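You operate a simulated robot arm through the tools that you are given. There is no shell and no other tool.

You are at the controls of a simulated robot arm. One attempt, no reset.

JOB
Air the blue panel on three magnets on the board.
Fine: slide the purple, white and blue magnets in as feet; the panel rests level on all three.

Only the result counts: the job must be done as asked and must still hold three seconds after the hand-in. Knocking over, shifting, dropping, spilling or breaking anything else fails it.

ROBOT AND FRAMES
A 7-joint arm with a fingered hand, fixed in place. Base frame: the origin is on the floor under the middle of its stand, x ahead of it, y to its left, z up; the work surface is at about z = 860. Readings come in mm, degrees, newtons and seconds.
With the tool pointing down near the work surface it reaches from about 360 to 860 mm from the base axis. Its first joint turns from -143.0 to 143.0 degrees. Payload 3 kg.
The tool frame sits at the grasp point between the pads (the TCP): z along the fingers, y along the line on which they close. The tips reach 26 mm beyond it. The gripper opens to 148 mm; its body begins 73 mm behind the TCP. The gripper is a hand of 3 fingers: y runs from the thumb to the fingers, the wrist lies at [0, 0, -229] in the tool frame.
Orientation is that of the tool frame in the base frame, as a unit quaternion [x, y, z, w]. With the fingers straight down and closing along the base's y, the tool's x points along the base's -x, its y along +y and its z along -z.

CONTROLS
- The arm moves only by the tool arm_command. Its argument "motion" is a list of rows, each a list of 6 numbers: the shift along the base's x, y, z in mm, then the turn, a rotation vector about the base's x, y, z in degrees. In form: [[tx, ty, tz, rx, ry, rz], ...]. A call has 1 to 20 rows; each row is the pose to reach, as a shift and turn from the pose commanded when the call began. Rows are played at 5 a second. More than 50 mm and 8.6 degrees between two rows, and nothing of the call is played. Where a pose cannot be reached the arm comes as near as it can. A force on the tool above 40 N (or 10 N above the force at the start of the call, whichever is more), or a blocked arm, ends the call early, and 0.2 s more pass. In this call time passes only in rows, and 0.2 s behind the last. It gives the time, the measured TCP pose, the force on the tool (base axes), the opening and the grip force at its end, in the units of the frame above (readings bear some noise), with the torque about the TCP (base axes, N m) and any sound that the robot's microphone picked up.
- Cameras (640 x 400 px; columns grow to the right, rows downward): "scene" is fixed at [400.4, -651.5, 1578.8]; the picture's right is [0.86, -0.51, 0.00], its down [-0.34, -0.56, -0.76] and it looks along [0.39, 0.65, -0.65] (base axes); focal length 356 px, centre (320, 200). "wrist" rides on the gripper at [68, -39, -90] in the tool frame; the picture's right is [0.50, 0.87, 0.00], its down [-0.66, 0.38, -0.65] and it looks along [-0.57, 0.33, 0.76] (tool axes); focal length 222 px, centre (320, 200). There is no depth. A picture from a camera that has moved, and an enlarged one, comes with that camera's place and axes in the base frame and with its lens.
- camera(camera): a new picture of that camera. The clock stands still meanwhile.
- raise_lower(by): slides the trunk up (or, below 0, down) by that many mm; the arm rides with it, the base frame stays. It gives what a move gives, with no picture.
- finger_targets(finger1, finger2, thumb_bend): sets how far each is bent, from 0 (flat) to 1 (curled in); at 0.3 the hand is open as for a grip, at 0.7 the pads meet at the TCP. One left out holds its place. A second passes; each finger stops where it meets its share of the squeeze, and holds until it gets a number again. It is the only way to open and close the hand. It gives what a move gives, with no picture; readings hold the bend of each and the force on the fingers (four entries, about 0 where the hand has none), thumb and palm.
- enlarge(camera, box): a new picture of the part [left, top, right, bottom] of that camera's present view, enlarged. The clock stands still meanwhile.
- sign_off(): hands the job in; it is judged then, once.

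Places have to be worked out from the pictures, the camera data and where the tool is seen. Open the gripper and draw the arm clear of the work before you hand the job in, unless the task says otherwise.

The tools are called after "Call:" by a JSON object that holds its "op" and its "data". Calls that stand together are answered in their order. arm_command: Moves the arm, as the interface text tells. Its arguments: {"type":"object","properties":{"motion":{"type":"array","items":{"type":"array","items":{"type":"number"}}}},"required":["motion"]} The other tools are called the same way: raise_lower (by) moves the trunk up or down; finger_targets (finger1, finger2, thumb_bend) moves the fingers one by one; camera (camera) takes a picture; enlarge (camera, box) takes an enlarged picture of a part of a camera's view; sign_off () hands the job in.

At the start:

```text
time_s: 0.0
tcp_pos: [744.4, 117.0, 1071.9]
tool_rot: [0.0, 1.0, 0.0, -0.001]
ft_force: [-0.4, 0.3, 0.0]
moment: [-0.02, -0.01, 0.0]
width: 148.0
grasp_force: 0.1
shape: jaw
bend: [0.3, 0.3, 0.3]
finger forces: [0.1, 0.2, 0.0, 0.1, 0.0, 0.0]
trunk travel left (down, up): [-800.0, 90.0]
```

scene: 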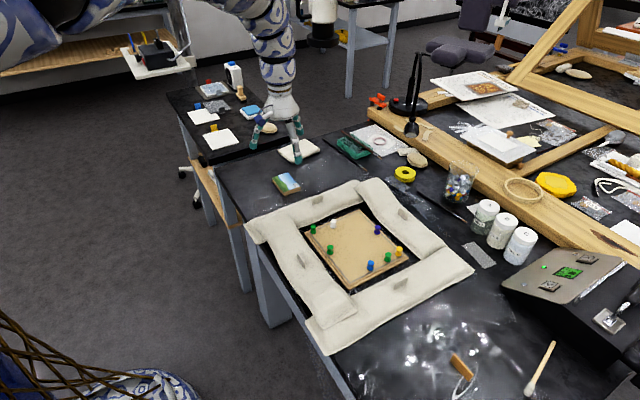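
wrist: 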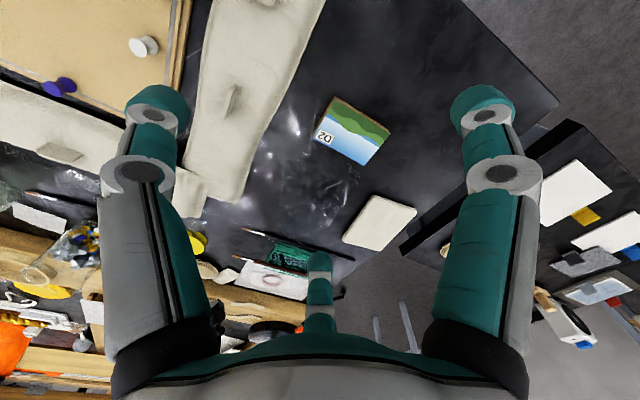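

I'll start by looking closely at the board and at the panel, which the wide views show only small.

Call:
{"op": "enlarge", "data": {"camera": "scene", "box": [240, 160, 480, 310]}}

Call:
{"op": "enlarge", "data": {"camera": "scene", "box": [160, 50, 360, 200]}}

Call:
{"op": "enlarge", "data": {"camera": "wrist", "box": [280, 60, 640, 285]}}

```text
2.67 times, centred on (360, 235) of scene
camera zoom: at [400.4, -651.5, 1578.8], right [0.86, -0.51, 0.0], down [-0.34, -0.56, -0.76], along [0.39, 0.65, -0.65], focal length 950 px, centre (213, 107)
```

zoom: 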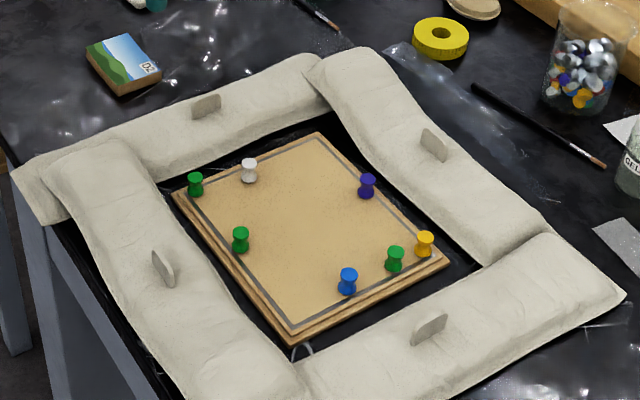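

```text
2.67 times, centred on (260, 125) of scene
camera zoom: at [400.4, -651.5, 1578.8], right [0.86, -0.51, 0.0], down [-0.34, -0.56, -0.76], along [0.39, 0.65, -0.65], focal length 950 px, centre (480, 400)
```

zoom: 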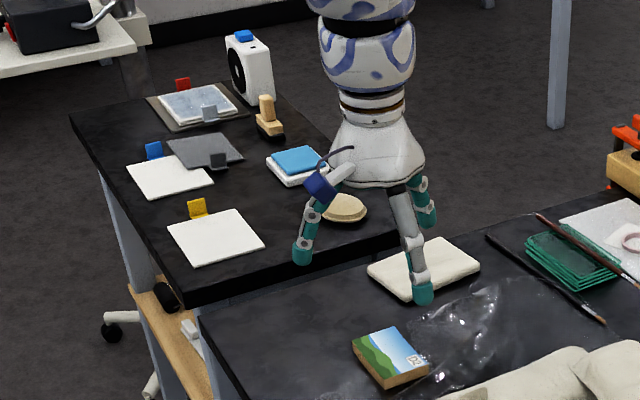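

```text
1.78 times, centred on (460, 172) of wrist
camera zoom: at [677.2, 78.5, 1159.6], right [-0.5, 0.87, 0.0], down [0.66, 0.38, 0.65], along [0.57, 0.33, -0.76], focal length 395 px, centre (71, 249)
```

zoom: 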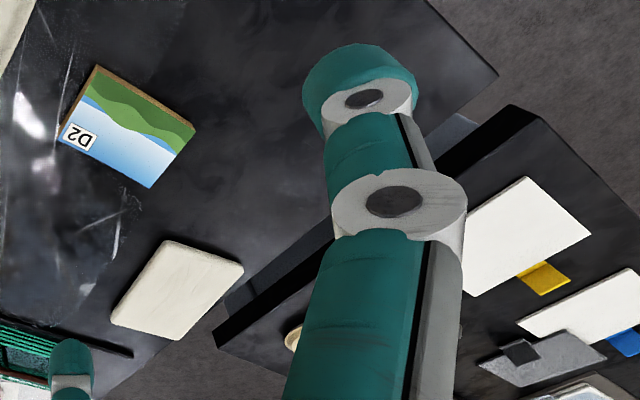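

The panel with the "D2" label and the board with seven pin magnets are in view. I need precise positions, so I zoom in further on the magnets, the panel and the tray edges.

Call:
{"op": "enlarge", "data": {"camera": "scene", "box": [295, 200, 375, 250]}}

Call:
{"op": "enlarge", "data": {"camera": "scene", "box": [340, 210, 420, 260]}}

Call:
{"op": "enlarge", "data": {"camera": "scene", "box": [340, 235, 420, 285]}}

Call:
{"op": "enlarge", "data": {"camera": "scene", "box": [250, 160, 330, 210]}}

```text
8.00 times, centred on (335, 225) of scene
camera zoom: at [400.4, -651.5, 1578.8], right [0.86, -0.51, 0.0], down [-0.34, -0.56, -0.76], along [0.39, 0.65, -0.65], focal length 2849 px, centre (200, 0)
```

zoom: 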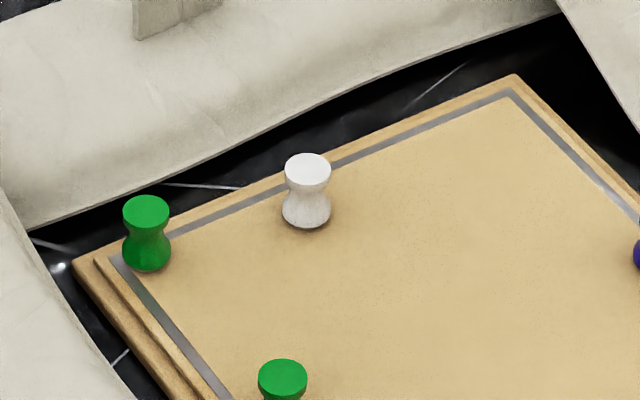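

```text
8.00 times, centred on (380, 235) of scene
camera zoom: at [400.4, -651.5, 1578.8], right [0.86, -0.51, 0.0], down [-0.34, -0.56, -0.76], along [0.39, 0.65, -0.65], focal length 2849 px, centre (-160, -80)
```

zoom: 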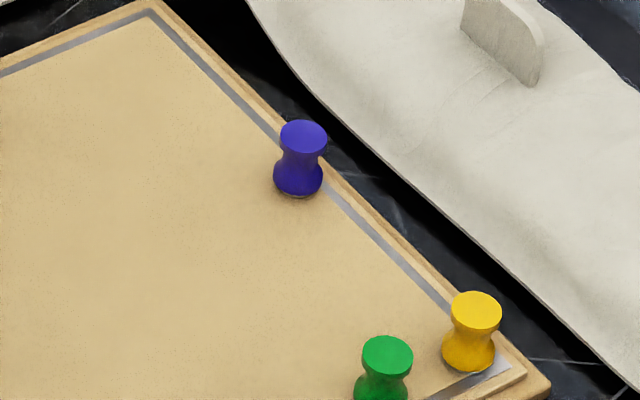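

```text
8.00 times, centred on (380, 260) of scene
camera zoom: at [400.4, -651.5, 1578.8], right [0.86, -0.51, 0.0], down [-0.34, -0.56, -0.76], along [0.39, 0.65, -0.65], focal length 2849 px, centre (-160, -280)
```

zoom: 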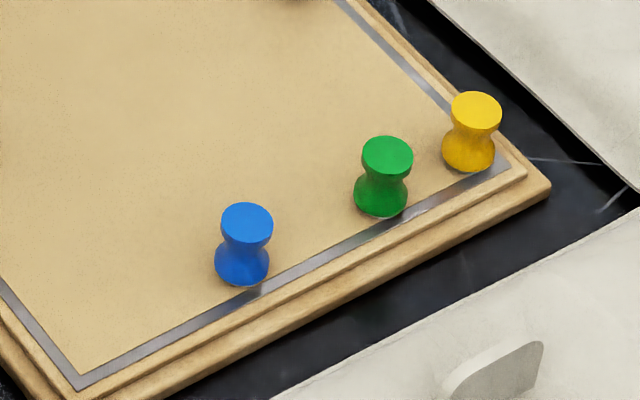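

```text
8.00 times, centred on (290, 185) of scene
camera zoom: at [400.4, -651.5, 1578.8], right [0.86, -0.51, 0.0], down [-0.34, -0.56, -0.76], along [0.39, 0.65, -0.65], focal length 2849 px, centre (560, 320)
```

zoom: 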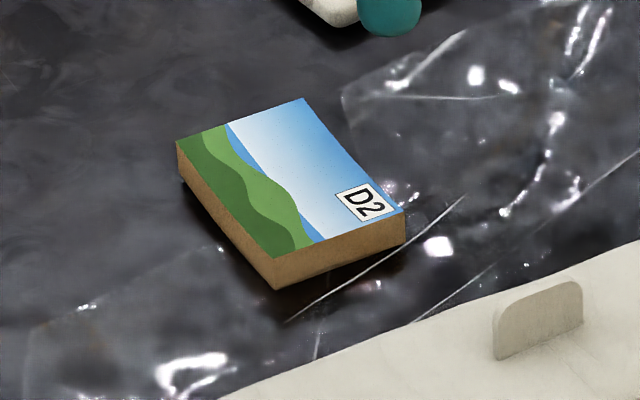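

Working from the scene camera, the board top is at z≈872. The magnets sit at about white (794,-66), purple (885,-148), blue (794,-237), greens (735,-57), (736,-143), (848,-237) and orange (884,-238). The panel is about 58×88×14 mm, centred near (771,180). I'll move high over the board to check this with the wrist camera and test the reach.

Call:
{"op": "arm_command", "data": {"motion": [[5, -45, 0, 0, 0, 0], [10, -90, 0, 0, 0, 0], [15, -135, 0, 0, 0, 0], [20, -180, 0, 0, 0, 0], [25, -225, 0, 0, 0, 0], [30, -267, 0, 0, 0, 0], [30, -267, 0, 0, 0, 0]]}}

Call:
{"op": "camera", "data": {"camera": "wrist"}}

Call:
{"op": "camera", "data": {"camera": "scene"}}

```text
time_s: 1.6
tcp_pos: [796.2, -149.0, 1063.1]
tool_rot: [0.0, 1.0, 0.0, -0.001]
ft_force: [-0.1, 0.5, 0.2]
moment: [0.01, 0.01, 0.03]
width: 148.0
grasp_force: 0.0
shape: jaw
bend: [0.3, 0.3, 0.3]
finger forces: [0.0, 0.1, 0.0, 0.1, 0.0, 0.0]
out of reach, approached as far as the arm can: row 2, 3, 4, 5, 6, 7
trunk travel left (down, up): [-800.0, 90.0]
```

```text
taken
camera wrist: at [728.7, -188.0, 1150.7], right [-0.5, 0.87, 0.0], down [0.66, 0.38, 0.65], along [0.56, 0.33, -0.76], focal length 222 px, centre (320, 200)
```

wrist: 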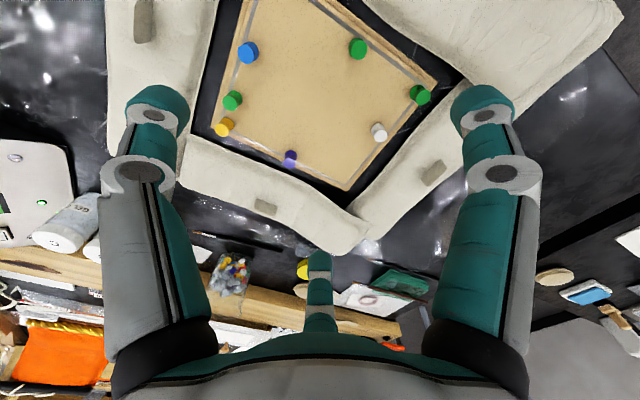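

```text
taken
```

scene: 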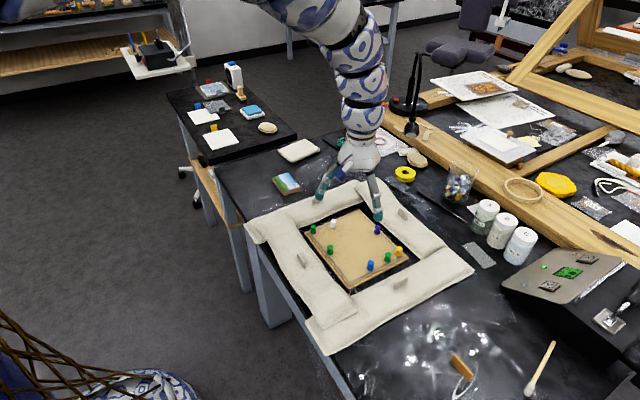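

The command went out of reach at this height and the hand stopped at (796,-149,1063). I'll lower the trunk moderately, which still leaves the tips well above the bags, and see how the reach changes.

Call:
{"op": "raise_lower", "data": {"by": -80}}

```text
time_s: 2.8
tcp_pos: [796.2, -149.6, 982.8]
tool_rot: [-0.001, 1.0, 0.0, -0.001]
ft_force: [-0.9, -0.1, 1.2]
moment: [-0.01, 0.02, -0.01]
width: 147.8
grasp_force: 0.0
shape: jaw
bend: [0.3, 0.3, 0.3]
finger forces: [0.0, 0.0, 0.0, 0.0, 0.0, 0.0]
trunk travel left (down, up): [-720.0, 170.0]
```

The TCP followed to z=983. Next I raise the arm 80 mm at the same place to see whether the reach is better with the lower shoulder.

Call:
{"op": "arm_command", "data": {"motion": [[0, 0, 30, 0, 0, 0], [0, 0, 60, 0, 0, 0], [0, 0, 80, 0, 0, 0], [0, 0, 80, 0, 0, 0]]}}

```text
time_s: 3.8
tcp_pos: [825.5, -150.0, 1053.7]
tool_rot: [0.001, 1.0, -0.001, -0.002]
ft_force: [-0.1, -0.6, -1.2]
moment: [-0.04, -0.03, -0.01]
width: 147.9
grasp_force: 0.1
shape: jaw
bend: [0.3, 0.3, 0.3]
finger forces: [0.0, 0.0, 0.0, 0.1, 0.1, 0.0]
out of reach, approached as far as the arm can: row 1, 2, 3, 4
trunk travel left (down, up): [-720.0, 170.0]
```

Going up pushed the hand outward to x=825, so this is an inner limit that grows with height. A lower trunk should therefore extend the outward reach. Next I test a point over the purple magnet at around z≈990.

Call:
{"op": "arm_command", "data": {"motion": [[15, 0, -20, 0, 0, 0], [30, 0, -40, 0, 0, 0], [45, 0, -60, 0, 0, 0], [60, 0, -60, 0, 0, 0], [60, 0, -60, 0, 0, 0]]}}

```text
time_s: 5.0
tcp_pos: [887.3, -149.2, 994.3]
tool_rot: [0.0, 1.0, 0.001, -0.001]
ft_force: [0.6, -0.3, 0.0]
moment: [0.0, -0.02, 0.0]
width: 147.7
grasp_force: 0.1
shape: jaw
bend: [0.3, 0.3, 0.3]
finger forces: [0.0, 0.1, 0.1, 0.0, 0.0, 0.0]
trunk travel left (down, up): [-720.0, 170.0]
```

That worked: the hand is at (887,-149,994) with no warning, so purple can be reached with the tool pointing down. Next I'll study how the fingers close while it's clear, at 0.55 bend, and look from both cameras.

Call:
{"op": "finger_targets", "data": {"finger1": 0.55, "finger2": 0.55, "thumb_bend": 0.55}}

Call:
{"op": "camera", "data": {"camera": "wrist"}}

Call:
{"op": "enlarge", "data": {"camera": "scene", "box": [290, 120, 450, 220]}}

```text
time_s: 6.0
tcp_pos: [885.5, -148.9, 994.5]
tool_rot: [0.0, 1.0, 0.0, 0.0]
ft_force: [-0.5, 0.3, 0.7]
moment: [0.0, 0.03, -0.02]
width: 46.1
grasp_force: 0.1
shape: fingers
bend: [0.55, 0.55, 0.55]
finger forces: [0.0, 0.1, 0.0, 0.0, 0.0, 0.0]
trunk travel left (down, up): [-720.0, 170.0]
```

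```text
taken
camera wrist: at [818.8, -187.2, 1082.3], right [-0.5, 0.87, 0.0], down [0.66, 0.38, 0.65], along [0.56, 0.33, -0.76], focal length 222 px, centre (320, 200)
```

wrist: 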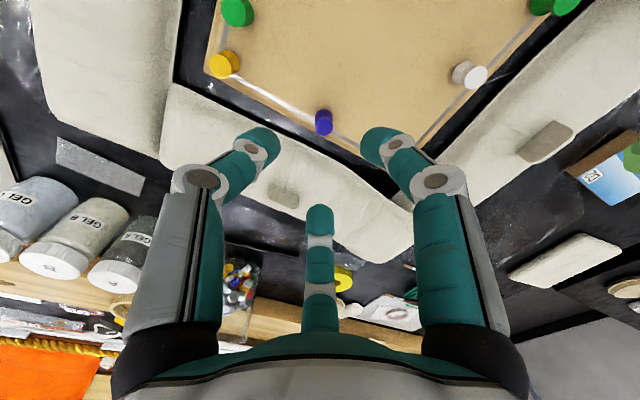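

```text
4.00 times, centred on (370, 170) of scene
camera zoom: at [400.4, -651.5, 1578.8], right [0.86, -0.51, 0.0], down [-0.34, -0.56, -0.76], along [0.39, 0.65, -0.65], focal length 1425 px, centre (120, 320)
```

zoom: 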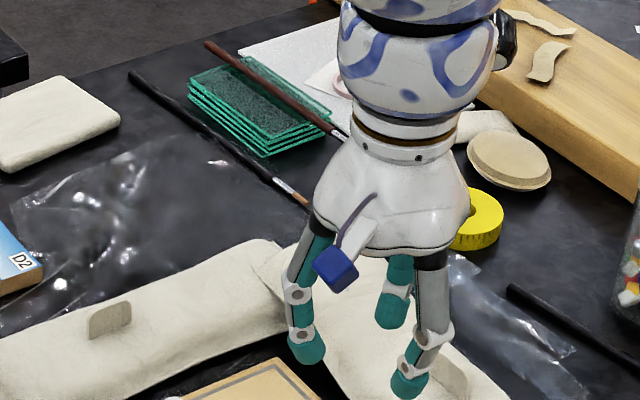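

Fingers at 0.55 give a 46 mm opening, closing symmetrically about the TCP. I'll enlarge the wrist view of the magnets to refine their positions.

Call:
{"op": "enlarge", "data": {"camera": "wrist", "box": [280, 80, 380, 143]}}

Call:
{"op": "enlarge", "data": {"camera": "wrist", "box": [430, 40, 530, 103]}}

Call:
{"op": "enlarge", "data": {"camera": "wrist", "box": [190, 0, 310, 75]}}

```text
6.35 times, centred on (330, 112) of wrist
camera zoom: at [818.8, -187.2, 1082.3], right [-0.5, 0.87, 0.0], down [0.66, 0.38, 0.65], along [0.56, 0.33, -0.76], focal length 1410 px, centre (256, 762)
```

zoom: 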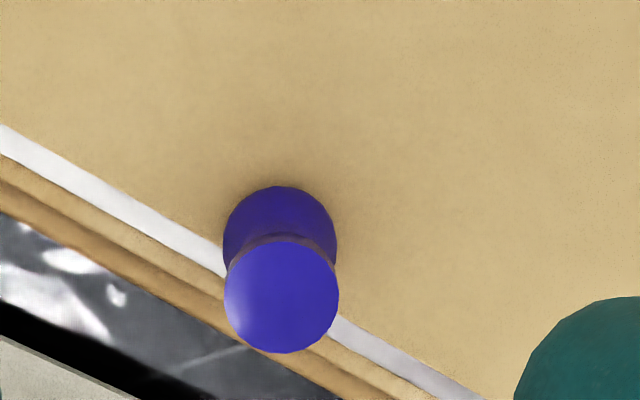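

```text
6.35 times, centred on (480, 72) of wrist
camera zoom: at [818.8, -187.2, 1082.3], right [-0.5, 0.87, 0.0], down [0.66, 0.38, 0.65], along [0.56, 0.33, -0.76], focal length 1410 px, centre (-696, 1016)
```

zoom: 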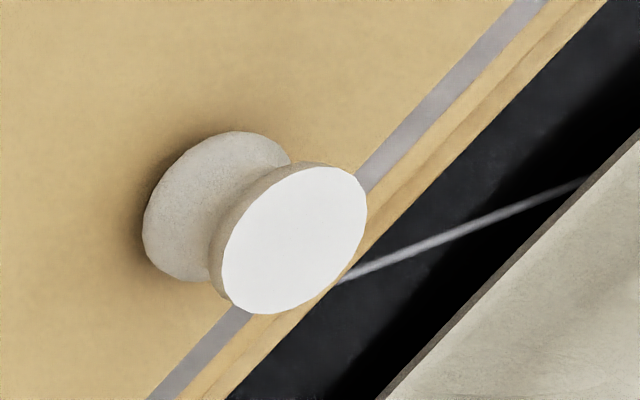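

```text
5.33 times, centred on (250, 38) of wrist
camera zoom: at [818.8, -187.2, 1082.3], right [-0.5, 0.87, 0.0], down [0.66, 0.38, 0.65], along [0.56, 0.33, -0.76], focal length 1185 px, centre (693, 1067)
```

zoom: 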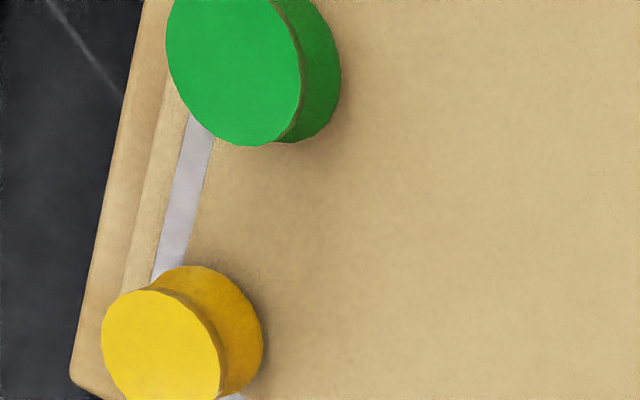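

Both cameras agree to within about 2 mm: purple (884,-147), white (794,-65), blue (794,-236), with heads 16 mm across and tops at z≈893.5. I'll zoom in on the fingertips to learn their thickness and tip height at this bend.

Call:
{"op": "enlarge", "data": {"camera": "scene", "box": [350, 170, 430, 220]}}

Call:
{"op": "enlarge", "data": {"camera": "wrist", "box": [220, 110, 420, 235]}}

```text
8.00 times, centred on (390, 195) of scene
camera zoom: at [400.4, -651.5, 1578.8], right [0.86, -0.51, 0.0], down [-0.34, -0.56, -0.76], along [0.39, 0.65, -0.65], focal length 2849 px, centre (-240, 240)
```

zoom: 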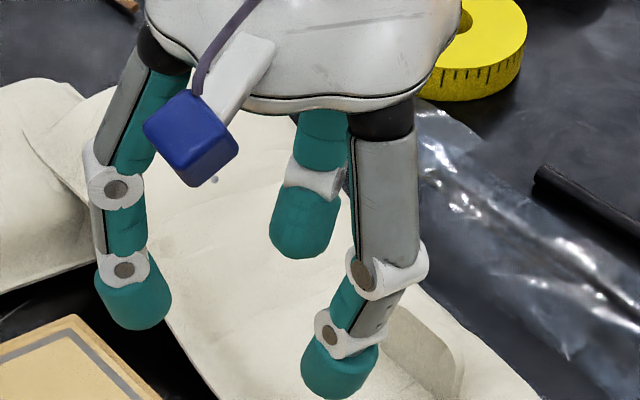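

```text
3.20 times, centred on (320, 172) of wrist
camera zoom: at [818.8, -187.2, 1082.3], right [-0.5, 0.87, 0.0], down [0.66, 0.38, 0.65], along [0.56, 0.33, -0.76], focal length 711 px, centre (320, 288)
```

zoom: 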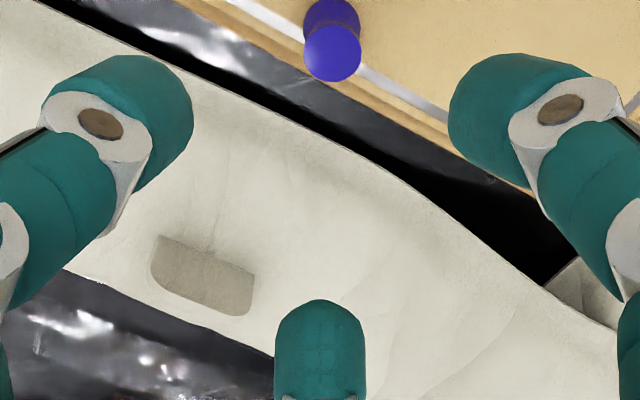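

Fingertips are about 24 mm thick and the tips sit roughly 30 mm below the TCP. Before going down, I'll close in the air to about the magnet's size to see how the opening and tip height change.

Call:
{"op": "finger_targets", "data": {"finger1": 0.63, "finger2": 0.63, "thumb_bend": 0.63}}

Call:
{"op": "enlarge", "data": {"camera": "scene", "box": [350, 170, 430, 220]}}

Call:
{"op": "camera", "data": {"camera": "wrist"}}

```text
time_s: 7.0
tcp_pos: [886.4, -148.7, 994.7]
tool_rot: [0.0, 1.0, 0.0, -0.001]
ft_force: [-0.1, -0.9, 0.1]
moment: [0.03, 0.0, -0.01]
width: 20.3
grasp_force: 0.0
shape: fingers
bend: [0.63, 0.63, 0.63]
finger forces: [0.0, 0.0, 0.0, 0.0, 0.1, 0.0]
trunk travel left (down, up): [-720.0, 170.0]
```

```text
8.00 times, centred on (390, 195) of scene
camera zoom: at [400.4, -651.5, 1578.8], right [0.86, -0.51, 0.0], down [-0.34, -0.56, -0.76], along [0.39, 0.65, -0.65], focal length 2849 px, centre (-240, 240)
```

zoom: 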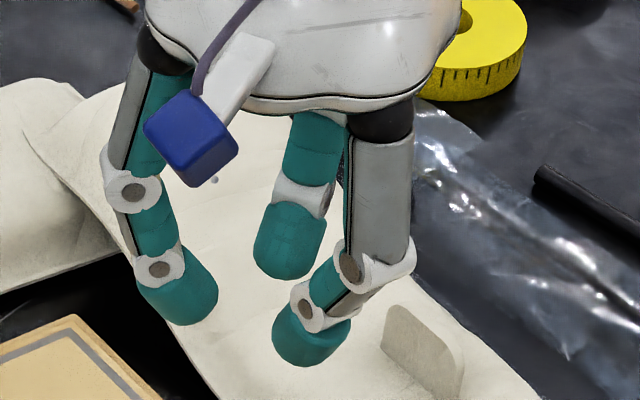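

```text
taken
camera wrist: at [818.8, -187.3, 1082.2], right [-0.5, 0.87, 0.0], down [0.66, 0.38, 0.65], along [0.56, 0.33, -0.76], focal length 222 px, centre (320, 200)
```

wrist: 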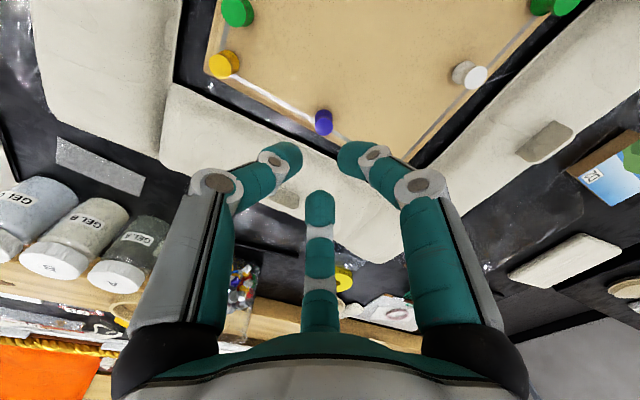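

At 0.63 the opening reads 20 mm and the tip height barely changes. Now I open to about 42 mm, turn the hand +30° so no finger points at the bag behind purple, and centre over purple at z≈945.

Call:
{"op": "finger_targets", "data": {"finger1": 0.56, "finger2": 0.56, "thumb_bend": 0.56}}

Call:
{"op": "arm_command", "data": {"motion": [[-1, 1, 0, 0, 0, 7.5], [-2, 2, 0, 0, 0, 15], [-2.4, 2.4, 0, 0, 0, 22.5], [-2.4, 2.4, 0, 0, 0, 30], [-2.4, 2.4, -20, 0, 0, 30], [-2.4, 2.4, -40, 0, 0, 30], [-2.4, 2.4, -50, 0, 0, 30], [-2.4, 2.4, -50, 0, 0, 30]]}}

Call:
{"op": "camera", "data": {"camera": "wrist"}}

Call:
{"op": "enlarge", "data": {"camera": "scene", "box": [330, 180, 426, 240]}}

```text
time_s: 8.0
tcp_pos: [887.0, -148.7, 994.1]
tool_rot: [-0.001, 1.0, 0.0, -0.001]
ft_force: [0.5, 0.5, 0.2]
moment: [0.01, 0.0, 0.0]
width: 41.7
grasp_force: 0.1
shape: fingers
bend: [0.56, 0.56, 0.56]
finger forces: [0.0, 0.0, 0.0, 0.0, 0.1, 0.1]
trunk travel left (down, up): [-720.0, 170.0]
```

```text
time_s: 9.8
tcp_pos: [883.9, -145.1, 944.3]
tool_rot: [-0.259, 0.966, -0.001, -0.001]
ft_force: [0.1, 0.2, 0.1]
moment: [0.02, -0.01, 0.02]
width: 41.9
grasp_force: 0.0
shape: fingers
bend: [0.56, 0.56, 0.56]
finger forces: [0.0, 0.1, 0.0, 0.0, 0.0, 0.1]
trunk travel left (down, up): [-720.0, 170.0]
```

```text
taken
camera wrist: at [844.7, -212.8, 1031.6], right [-0.87, 0.5, 0.0], down [0.38, 0.66, 0.65], along [0.33, 0.57, -0.76], focal length 222 px, centre (320, 200)
```

wrist: 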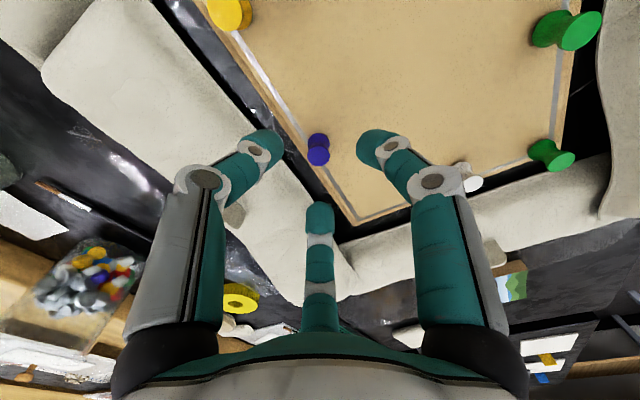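

```text
6.67 times, centred on (378, 210) of scene
camera zoom: at [400.4, -651.5, 1578.8], right [0.86, -0.51, 0.0], down [-0.34, -0.56, -0.76], along [0.39, 0.65, -0.65], focal length 2374 px, centre (-67, 133)
```

zoom: 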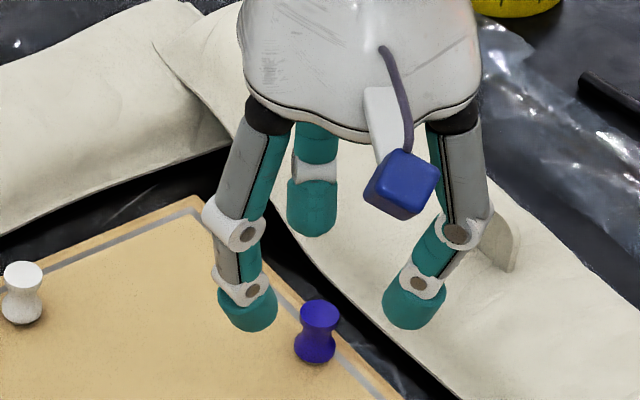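

The purple head appears almost exactly below the grasp point. I'll zoom in to fine-tune the centring before descending.

Call:
{"op": "enlarge", "data": {"camera": "wrist", "box": [280, 125, 360, 175]}}

```text
8.00 times, centred on (320, 150) of wrist
camera zoom: at [844.7, -212.8, 1031.6], right [-0.87, 0.5, 0.0], down [0.38, 0.66, 0.65], along [0.33, 0.57, -0.76], focal length 1777 px, centre (320, 600)
```

zoom: 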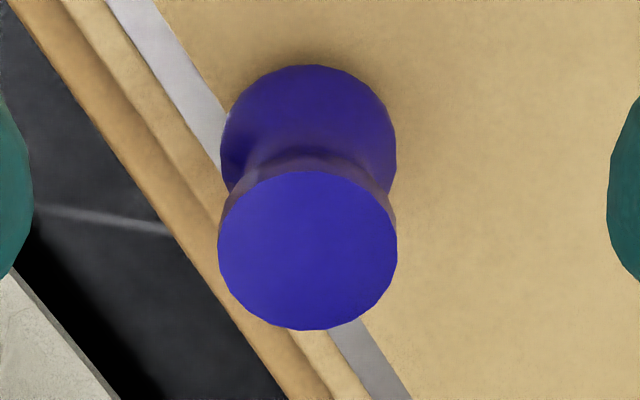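

Centring is within about 1 mm. I'll correct by (+0.9,-0.5) and go down to z≈912, watching the force.

Call:
{"op": "arm_command", "data": {"motion": [[0.9, -0.5, -8, 0, 0, 0], [0.9, -0.5, -16, 0, 0, 0], [0.9, -0.5, -24, 0, 0, 0], [0.9, -0.5, -32, 0, 0, 0], [0.9, -0.5, -32, 0, 0, 0]]}}

Call:
{"op": "enlarge", "data": {"camera": "scene", "box": [330, 190, 426, 250]}}

Call:
{"op": "enlarge", "data": {"camera": "wrist", "box": [240, 120, 400, 220]}}

```text
time_s: 11.0
tcp_pos: [882.9, -146.2, 912.0]
tool_rot: [-0.259, 0.966, 0.0, -0.001]
ft_force: [-0.6, 0.4, 0.8]
moment: [-0.01, 0.02, 0.02]
width: 42.2
grasp_force: 0.0
shape: fingers
bend: [0.56, 0.56, 0.56]
finger forces: [0.1, 0.0, 0.0, 0.1, 0.0, 0.0]
trunk travel left (down, up): [-720.0, 170.0]
```

```text
6.67 times, centred on (378, 220) of scene
camera zoom: at [400.4, -651.5, 1578.8], right [0.86, -0.51, 0.0], down [-0.34, -0.56, -0.76], along [0.39, 0.65, -0.65], focal length 2374 px, centre (-67, 67)
```

zoom: 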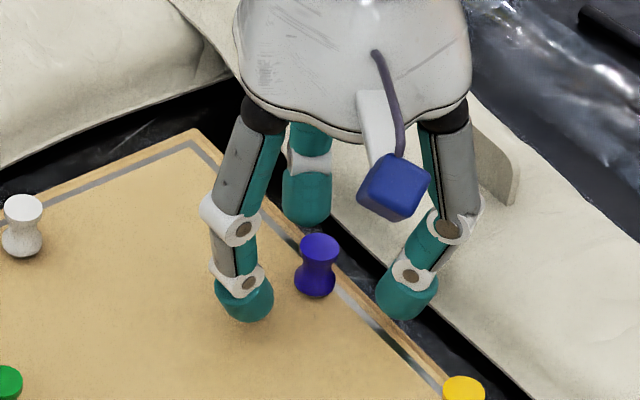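

```text
4.00 times, centred on (320, 170) of wrist
camera zoom: at [845.5, -213.8, 999.8], right [-0.87, 0.5, 0.0], down [0.38, 0.66, 0.65], along [0.33, 0.57, -0.76], focal length 888 px, centre (320, 320)
```

zoom: 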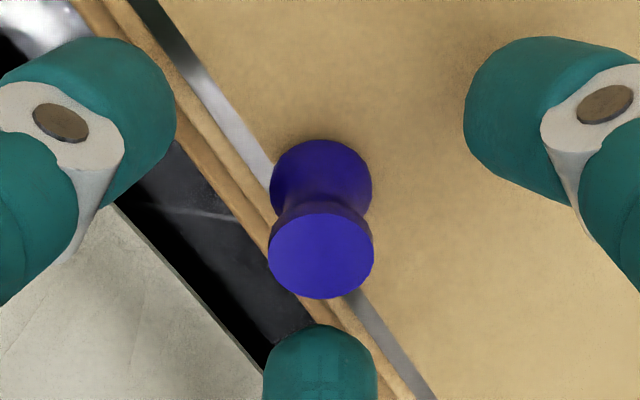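

The magnet is centred between the three tips, with no force yet. The tips look only a few millimetres above the board, so I close gently here onto the head.

Call:
{"op": "finger_targets", "data": {"finger1": 0.66, "finger2": 0.66, "thumb_bend": 0.66}}

Call:
{"op": "enlarge", "data": {"camera": "scene", "box": [330, 190, 426, 250]}}

Call:
{"op": "enlarge", "data": {"camera": "wrist", "box": [240, 120, 400, 220]}}

```text
time_s: 12.0
tcp_pos: [884.5, -146.6, 911.4]
tool_rot: [-0.259, 0.966, 0.0, -0.001]
ft_force: [0.4, 0.5, 0.0]
moment: [-0.03, -0.01, -0.02]
width: 12.1
grasp_force: 0.7
shape: fingers
bend: [0.66, 0.65, 0.66]
finger forces: [0.3, 0.4, 0.0, 0.0, 0.2, 0.0]
trunk travel left (down, up): [-720.0, 170.0]
```

```text
6.67 times, centred on (378, 220) of scene
camera zoom: at [400.4, -651.5, 1578.8], right [0.86, -0.51, 0.0], down [-0.34, -0.56, -0.76], along [0.39, 0.65, -0.65], focal length 2374 px, centre (-67, 67)
```

zoom: 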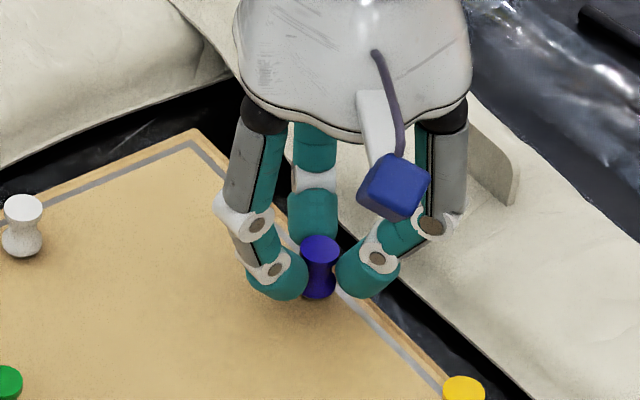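

```text
4.00 times, centred on (320, 170) of wrist
camera zoom: at [845.5, -213.8, 999.7], right [-0.87, 0.5, 0.0], down [0.38, 0.66, 0.65], along [0.33, 0.57, -0.76], focal length 888 px, centre (320, 320)
```

zoom: 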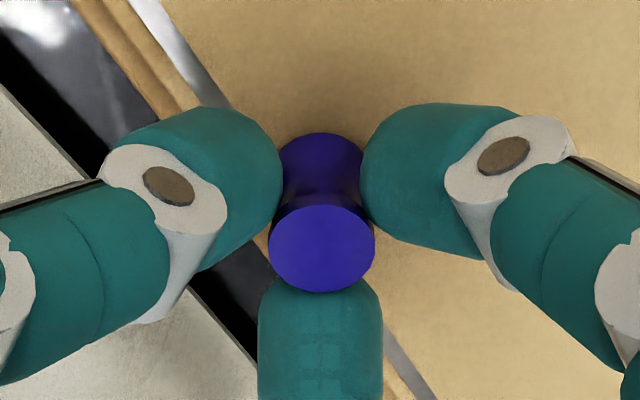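

The fingers are just touching the magnet, with forces around 0.3 N. I'll add a little squeeze before the drag.

Call:
{"op": "finger_targets", "data": {"finger1": 0.68, "finger2": 0.68, "thumb_bend": 0.68}}

```text
time_s: 13.0
tcp_pos: [883.9, -147.3, 911.1]
tool_rot: [-0.259, 0.966, -0.001, -0.001]
ft_force: [0.1, 0.3, 0.4]
moment: [-0.03, 0.03, 0.0]
width: 10.1
grasp_force: 3.1
shape: fingers
bend: [0.66, 0.66, 0.67]
finger forces: [1.6, 1.7, 0.0, 0.0, 1.8, 0.1]
trunk travel left (down, up): [-720.0, 170.0]
```

The grip is holding at about 3 N. I drag slowly toward the board's middle, 20 mm at first, watching the drag force.

Call:
{"op": "arm_command", "data": {"motion": [[-2, 0, 0, 0, 0, 0], [-5, 0, 0, 0, 0, 0], [-8, 0, 0, 0, 0, 0], [-11, 0, 0, 0, 0, 0], [-14, 0, 0, 0, 0, 0], [-17, 0, 0, 0, 0, 0], [-20, 0, 0, 0, 0, 0]]}}

Call:
{"op": "enlarge", "data": {"camera": "scene", "box": [320, 190, 416, 250]}}

Call:
{"op": "enlarge", "data": {"camera": "wrist", "box": [240, 120, 400, 220]}}

```text
time_s: 14.6
tcp_pos: [863.6, -145.8, 912.9]
tool_rot: [-0.259, 0.966, 0.0, -0.001]
ft_force: [0.4, 0.7, -0.8]
moment: [0.0, 0.02, 0.01]
width: 9.9
grasp_force: 2.9
shape: fingers
bend: [0.66, 0.66, 0.67]
finger forces: [1.7, 1.9, 0.1, 0.0, 1.9, 0.1]
trunk travel left (down, up): [-720.0, 170.0]
```

```text
6.67 times, centred on (368, 220) of scene
camera zoom: at [400.4, -651.5, 1578.8], right [0.86, -0.51, 0.0], down [-0.34, -0.56, -0.76], along [0.39, 0.65, -0.65], focal length 2374 px, centre (0, 67)
```

zoom: 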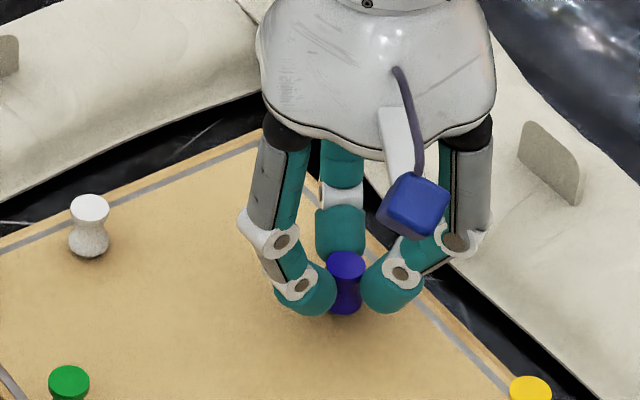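

```text
4.00 times, centred on (320, 170) of wrist
camera zoom: at [825.6, -213.1, 1000.1], right [-0.87, 0.5, 0.0], down [0.38, 0.66, 0.65], along [0.33, 0.57, -0.76], focal length 888 px, centre (320, 320)
```

zoom: 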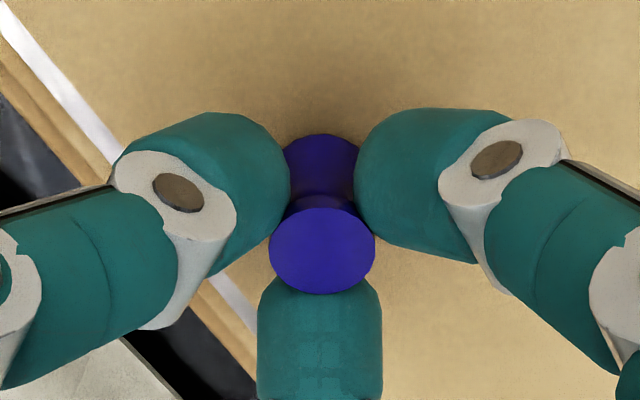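

The magnet follows the hand with almost no drag. I continue to about (827,-149).

Call:
{"op": "arm_command", "data": {"motion": [[-4, 0, 0, 0, 0, 0], [-8, 0, 0, 0, 0, 0], [-12, -0.5, 0, 0, 0, 0], [-16, -1, 0, 0, 0, 0], [-20, -1.5, 0, 0, 0, 0], [-24, -2, 0, 0, 0, 0], [-28, -2, 0, 0, 0, 0], [-32, -2, 0, 0, 0, 0], [-35, -2, 0, 0, 0, 0], [-37, -2, 0, 0, 0, 0], [-37, -2, 0, 0, 0, 0]]}}

Call:
{"op": "enlarge", "data": {"camera": "scene", "box": [310, 200, 406, 260]}}

Call:
{"op": "enlarge", "data": {"camera": "wrist", "box": [240, 120, 400, 220]}}

```text
time_s: 17.0
tcp_pos: [828.1, -147.2, 912.1]
tool_rot: [-0.258, 0.966, 0.0, 0.0]
ft_force: [0.0, 0.2, -0.8]
moment: [-0.01, 0.0, 0.02]
width: 10.0
grasp_force: 2.8
shape: fingers
bend: [0.66, 0.66, 0.67]
finger forces: [1.8, 2.1, 0.1, 0.0, 1.7, 0.0]
trunk travel left (down, up): [-720.0, 170.0]
```

```text
6.67 times, centred on (358, 230) of scene
camera zoom: at [400.4, -651.5, 1578.8], right [0.86, -0.51, 0.0], down [-0.34, -0.56, -0.76], along [0.39, 0.65, -0.65], focal length 2374 px, centre (67, 0)
```

zoom: 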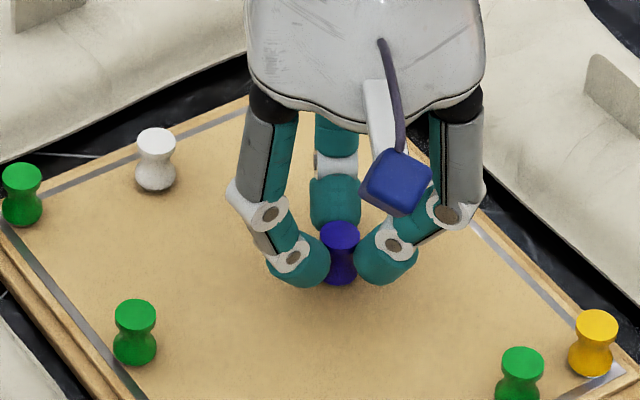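

```text
4.00 times, centred on (320, 170) of wrist
camera zoom: at [788.4, -214.8, 1000.0], right [-0.87, 0.5, 0.0], down [0.38, 0.66, 0.65], along [0.33, 0.57, -0.76], focal length 888 px, centre (320, 320)
```

zoom: 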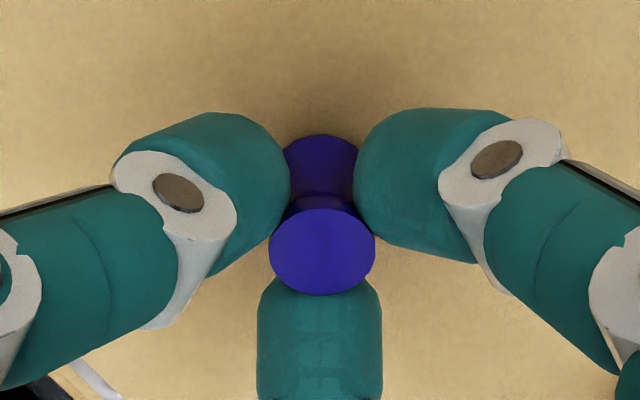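

Purple is at the target. I release by opening the fingers to 0.56 and then lift straight up.

Call:
{"op": "finger_targets", "data": {"finger1": 0.56, "finger2": 0.56, "thumb_bend": 0.56}}

Call:
{"op": "arm_command", "data": {"motion": [[0, 0, 5, 0, 0, 0], [0, 0, 12, 0, 0, 0], [0, 0, 24, 0, 0, 0], [0, 0, 40, 0, 0, 0], [0, 0, 50, 0, 0, 0], [0, 0, 50, 0, 0, 0]]}}

Call:
{"op": "camera", "data": {"camera": "wrist"}}

Call:
{"op": "enlarge", "data": {"camera": "scene", "box": [280, 190, 440, 290]}}

```text
time_s: 18.0
tcp_pos: [827.4, -147.5, 913.0]
tool_rot: [-0.259, 0.966, -0.001, -0.001]
ft_force: [0.1, -1.1, 0.7]
moment: [0.0, 0.02, -0.03]
width: 41.9
grasp_force: 0.0
shape: fingers
bend: [0.56, 0.56, 0.56]
finger forces: [0.0, 0.0, 0.0, 0.0, 0.0, 0.1]
trunk travel left (down, up): [-720.0, 170.0]
```

```text
time_s: 19.4
tcp_pos: [827.0, -148.0, 962.3]
tool_rot: [-0.259, 0.966, 0.0, -0.002]
ft_force: [0.5, -0.3, -0.1]
moment: [-0.01, 0.01, 0.03]
width: 42.1
grasp_force: 0.1
shape: fingers
bend: [0.56, 0.56, 0.56]
finger forces: [0.1, 0.0, 0.1, 0.0, 0.0, 0.1]
trunk travel left (down, up): [-720.0, 170.0]
```

```text
taken
camera wrist: at [789.0, -215.5, 1049.7], right [-0.87, 0.5, 0.0], down [0.38, 0.66, 0.65], along [0.33, 0.57, -0.76], focal length 222 px, centre (320, 200)
```

wrist: 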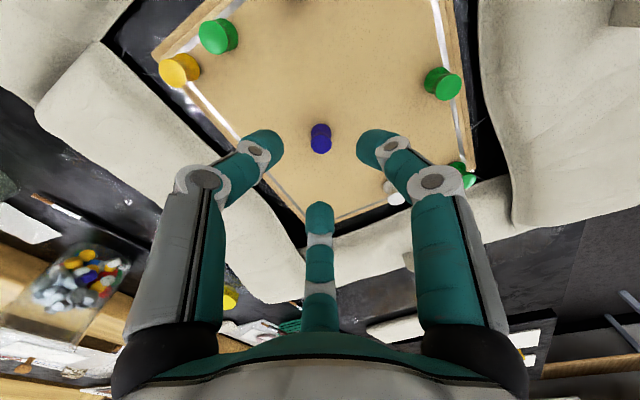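

```text
4.00 times, centred on (360, 240) of scene
camera zoom: at [400.4, -651.5, 1578.8], right [0.86, -0.51, 0.0], down [-0.34, -0.56, -0.76], along [0.39, 0.65, -0.65], focal length 1425 px, centre (160, 40)
```

zoom: 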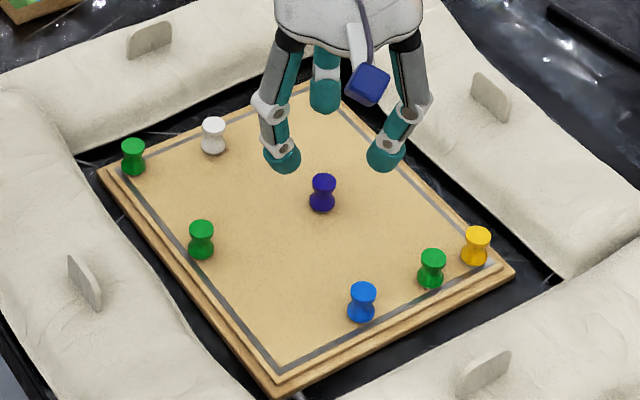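

Purple stands upright at (827,-148) and nothing else moved. Next is white: I turn the hand by -60° so no finger points at the green neighbour, and move over (794,-65.6).

Call:
{"op": "arm_command", "data": {"motion": [[-4, 10, 0, 0, 0, -7.5], [-8, 20, 0, 0, 0, -15], [-12, 30, 0, 0, 0, -22.5], [-16, 40, 0, 0, 0, -30], [-20, 51, 0, 0, 0, -37.5], [-24, 62, 0, 0, 0, -45], [-28, 72, 0, 0, 0, -52.5], [-33, 82.4, 0, 0, 0, -60], [-33, 82.4, -10, 0, 0, -60], [-33, 82.4, -10, 0, 0, -60]]}}

Call:
{"op": "camera", "data": {"camera": "wrist"}}

Call:
{"op": "enlarge", "data": {"camera": "wrist", "box": [240, 120, 400, 220]}}

Call:
{"op": "enlarge", "data": {"camera": "scene", "box": [280, 170, 408, 250]}}

```text
time_s: 21.6
tcp_pos: [794.5, -65.4, 952.7]
tool_rot: [0.259, 0.966, 0.001, -0.001]
ft_force: [0.3, 0.4, -0.5]
moment: [0.03, -0.05, 0.0]
width: 42.0
grasp_force: 0.0
shape: fingers
bend: [0.56, 0.56, 0.56]
finger forces: [0.1, 0.0, 0.0, 0.0, 0.0, 0.0]
trunk travel left (down, up): [-720.0, 170.0]
```

```text
taken
camera wrist: at [716.8, -66.3, 1040.0], right [0.0, 1.0, 0.0], down [0.76, 0.0, 0.65], along [0.65, 0.0, -0.76], focal length 222 px, centre (320, 200)
```

wrist: 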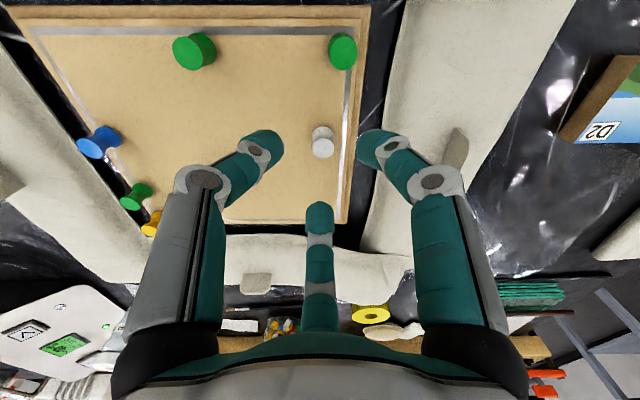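

```text
4.00 times, centred on (320, 170) of wrist
camera zoom: at [716.8, -66.3, 1040.0], right [0.0, 1.0, 0.0], down [0.76, 0.0, 0.65], along [0.65, 0.0, -0.76], focal length 888 px, centre (320, 320)
```

zoom: 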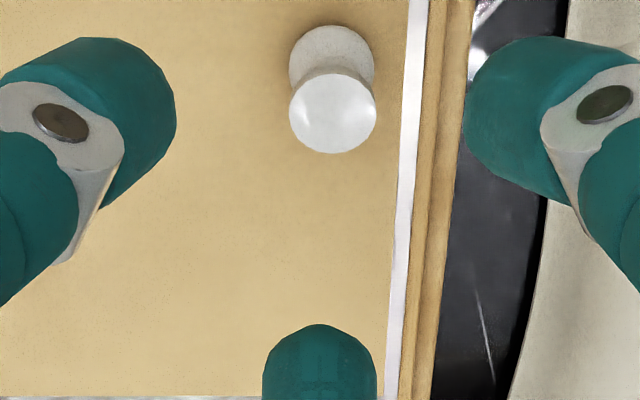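

```text
5.00 times, centred on (344, 210) of scene
camera zoom: at [400.4, -651.5, 1578.8], right [0.86, -0.51, 0.0], down [-0.34, -0.56, -0.76], along [0.39, 0.65, -0.65], focal length 1781 px, centre (200, 150)
```

zoom: 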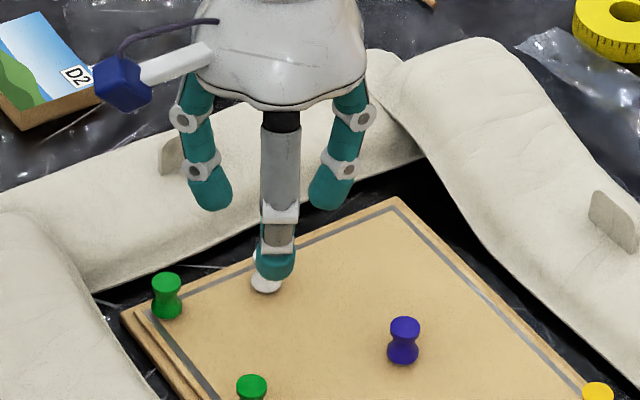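

White's head is about 2 mm off-centre. I correct by (-1.5,+2.3) and descend to z≈912. The tips have about 10 mm to the bag edge.

Call:
{"op": "arm_command", "data": {"motion": [[-1.5, 2.3, -8, 0, 0, 0], [-1.5, 2.3, -16, 0, 0, 0], [-1.5, 2.3, -24, 0, 0, 0], [-1.5, 2.3, -32, 0, 0, 0], [-1.5, 2.3, -40, 0, 0, 0], [-1.5, 2.3, -40, 0, 0, 0]]}}

Call:
{"op": "enlarge", "data": {"camera": "wrist", "box": [240, 120, 400, 220]}}

Call:
{"op": "enlarge", "data": {"camera": "scene", "box": [280, 180, 376, 240]}}

```text
time_s: 23.0
tcp_pos: [792.7, -62.7, 913.0]
tool_rot: [0.259, 0.966, 0.001, -0.001]
ft_force: [1.4, -0.6, 0.3]
moment: [0.03, -0.01, -0.02]
width: 41.9
grasp_force: 0.1
shape: fingers
bend: [0.56, 0.56, 0.56]
finger forces: [0.1, 0.0, 0.0, 0.0, 0.0, 0.0]
trunk travel left (down, up): [-720.0, 170.0]
```

```text
4.00 times, centred on (320, 170) of wrist
camera zoom: at [714.8, -63.3, 999.9], right [0.0, 1.0, 0.0], down [0.76, 0.0, 0.65], along [0.65, 0.0, -0.76], focal length 888 px, centre (320, 320)
```

zoom: 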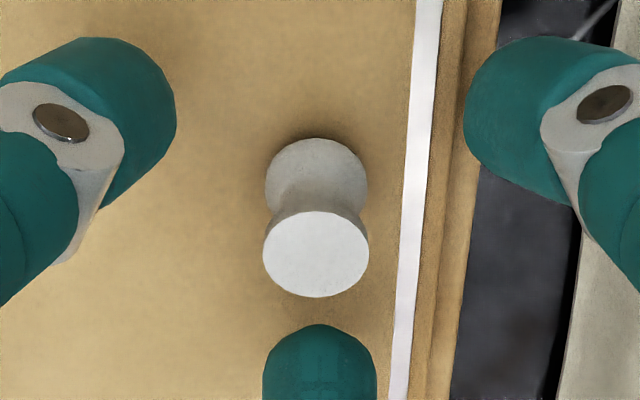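

```text
6.67 times, centred on (328, 210) of scene
camera zoom: at [400.4, -651.5, 1578.8], right [0.86, -0.51, 0.0], down [-0.34, -0.56, -0.76], along [0.39, 0.65, -0.65], focal length 2374 px, centre (267, 133)
```

zoom: 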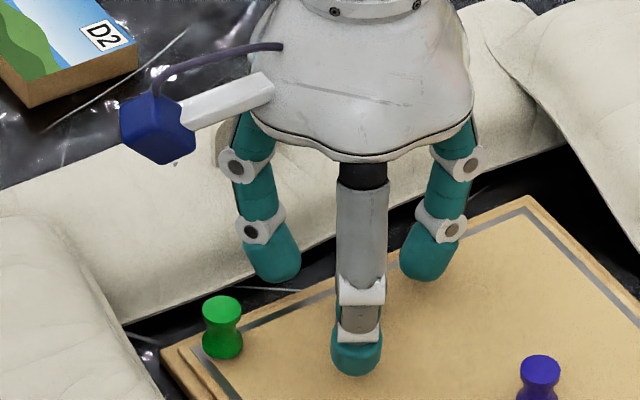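

White is centred between the tips and the green neighbour is clear. I close on it.

Call:
{"op": "finger_targets", "data": {"finger1": 0.65, "finger2": 0.65, "thumb_bend": 0.65}}

Call:
{"op": "finger_targets", "data": {"finger1": 0.68, "finger2": 0.68, "thumb_bend": 0.68}}

Call:
{"op": "enlarge", "data": {"camera": "wrist", "box": [240, 120, 400, 220]}}

```text
time_s: 24.0
tcp_pos: [793.5, -63.2, 911.9]
tool_rot: [0.259, 0.966, 0.0, -0.002]
ft_force: [0.0, 0.2, -0.3]
moment: [0.02, 0.0, -0.01]
width: 14.6
grasp_force: 0.0
shape: fingers
bend: [0.65, 0.65, 0.65]
finger forces: [0.0, 0.1, 0.1, 0.0, 0.1, 0.0]
trunk travel left (down, up): [-720.0, 170.0]
```

```text
time_s: 25.0
tcp_pos: [793.3, -64.5, 911.9]
tool_rot: [0.259, 0.966, 0.0, 0.0]
ft_force: [-0.2, 0.1, -0.2]
moment: [0.01, -0.02, 0.03]
width: 10.0
grasp_force: 2.7
shape: fingers
bend: [0.66, 0.66, 0.67]
finger forces: [1.6, 1.8, 0.0, 0.1, 1.9, 0.0]
trunk travel left (down, up): [-720.0, 170.0]
```

```text
4.00 times, centred on (320, 170) of wrist
camera zoom: at [715.0, -63.3, 1000.1], right [0.0, 1.0, 0.0], down [0.76, 0.0, 0.65], along [0.65, 0.0, -0.76], focal length 888 px, centre (320, 320)
```

zoom: 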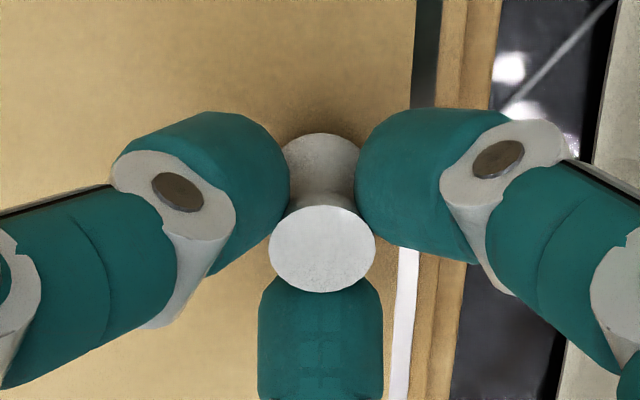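

White is gripped the same way, at about 3 N. I slide it along -y by about 53 mm to (792,-117).

Call:
{"op": "arm_command", "data": {"motion": [[0, -2, 0, 0, 0, 0], [0, -5, 0, 0, 0, 0], [0, -9, 0, 0, 0, 0], [0, -13, 0, 0, 0, 0], [-0.5, -17, 0, 0, 0, 0], [-0.5, -21, 0, 0, 0, 0], [-1, -25, 0, 0, 0, 0], [-1, -29, 0, 0, 0, 0], [-1, -33, 0, 0, 0, 0], [-1, -37, 0, 0, 0, 0], [-1, -41, 0, 0, 0, 0], [-1, -45, 0, 0, 0, 0], [-1, -49, 0, 0, 0, 0], [-1, -52, 0, 0, 0, 0], [-1, -53.5, 0, 0, 0, 0], [-1, -53.5, 0, 0, 0, 0]]}}

Call:
{"op": "enlarge", "data": {"camera": "wrist", "box": [160, 70, 480, 270]}}

Call:
{"op": "enlarge", "data": {"camera": "scene", "box": [290, 190, 418, 270]}}

```text
time_s: 28.4
tcp_pos: [792.1, -116.4, 911.6]
tool_rot: [0.259, 0.966, 0.001, -0.001]
ft_force: [-0.2, 0.7, 0.3]
moment: [0.02, 0.0, 0.02]
width: 9.9
grasp_force: 2.9
shape: fingers
bend: [0.66, 0.66, 0.67]
finger forces: [1.9, 1.9, 0.1, 0.0, 1.7, 0.0]
trunk travel left (down, up): [-720.0, 170.0]
```

```text
2.00 times, centred on (320, 170) of wrist
camera zoom: at [714.0, -116.6, 999.9], right [0.0, 1.0, 0.0], down [0.76, 0.0, 0.65], along [0.65, 0.0, -0.76], focal length 444 px, centre (320, 260)
```

zoom: 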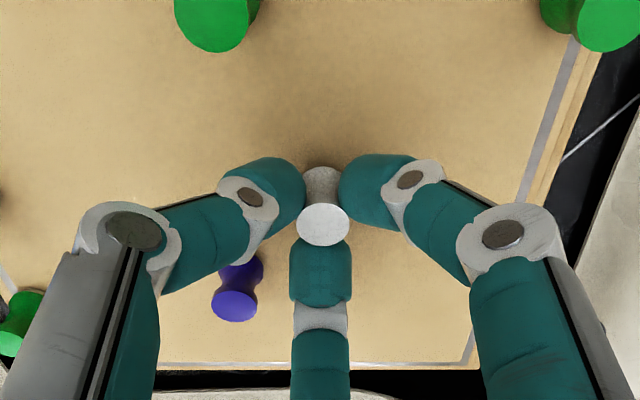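

```text
5.00 times, centred on (354, 230) of scene
camera zoom: at [400.4, -651.5, 1578.8], right [0.86, -0.51, 0.0], down [-0.34, -0.56, -0.76], along [0.39, 0.65, -0.65], focal length 1781 px, centre (150, 50)
```

zoom: 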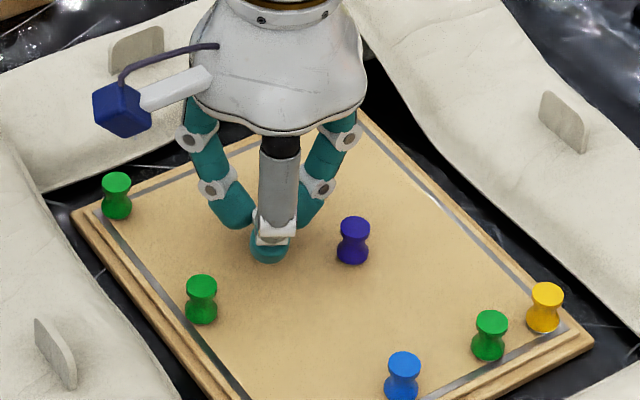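

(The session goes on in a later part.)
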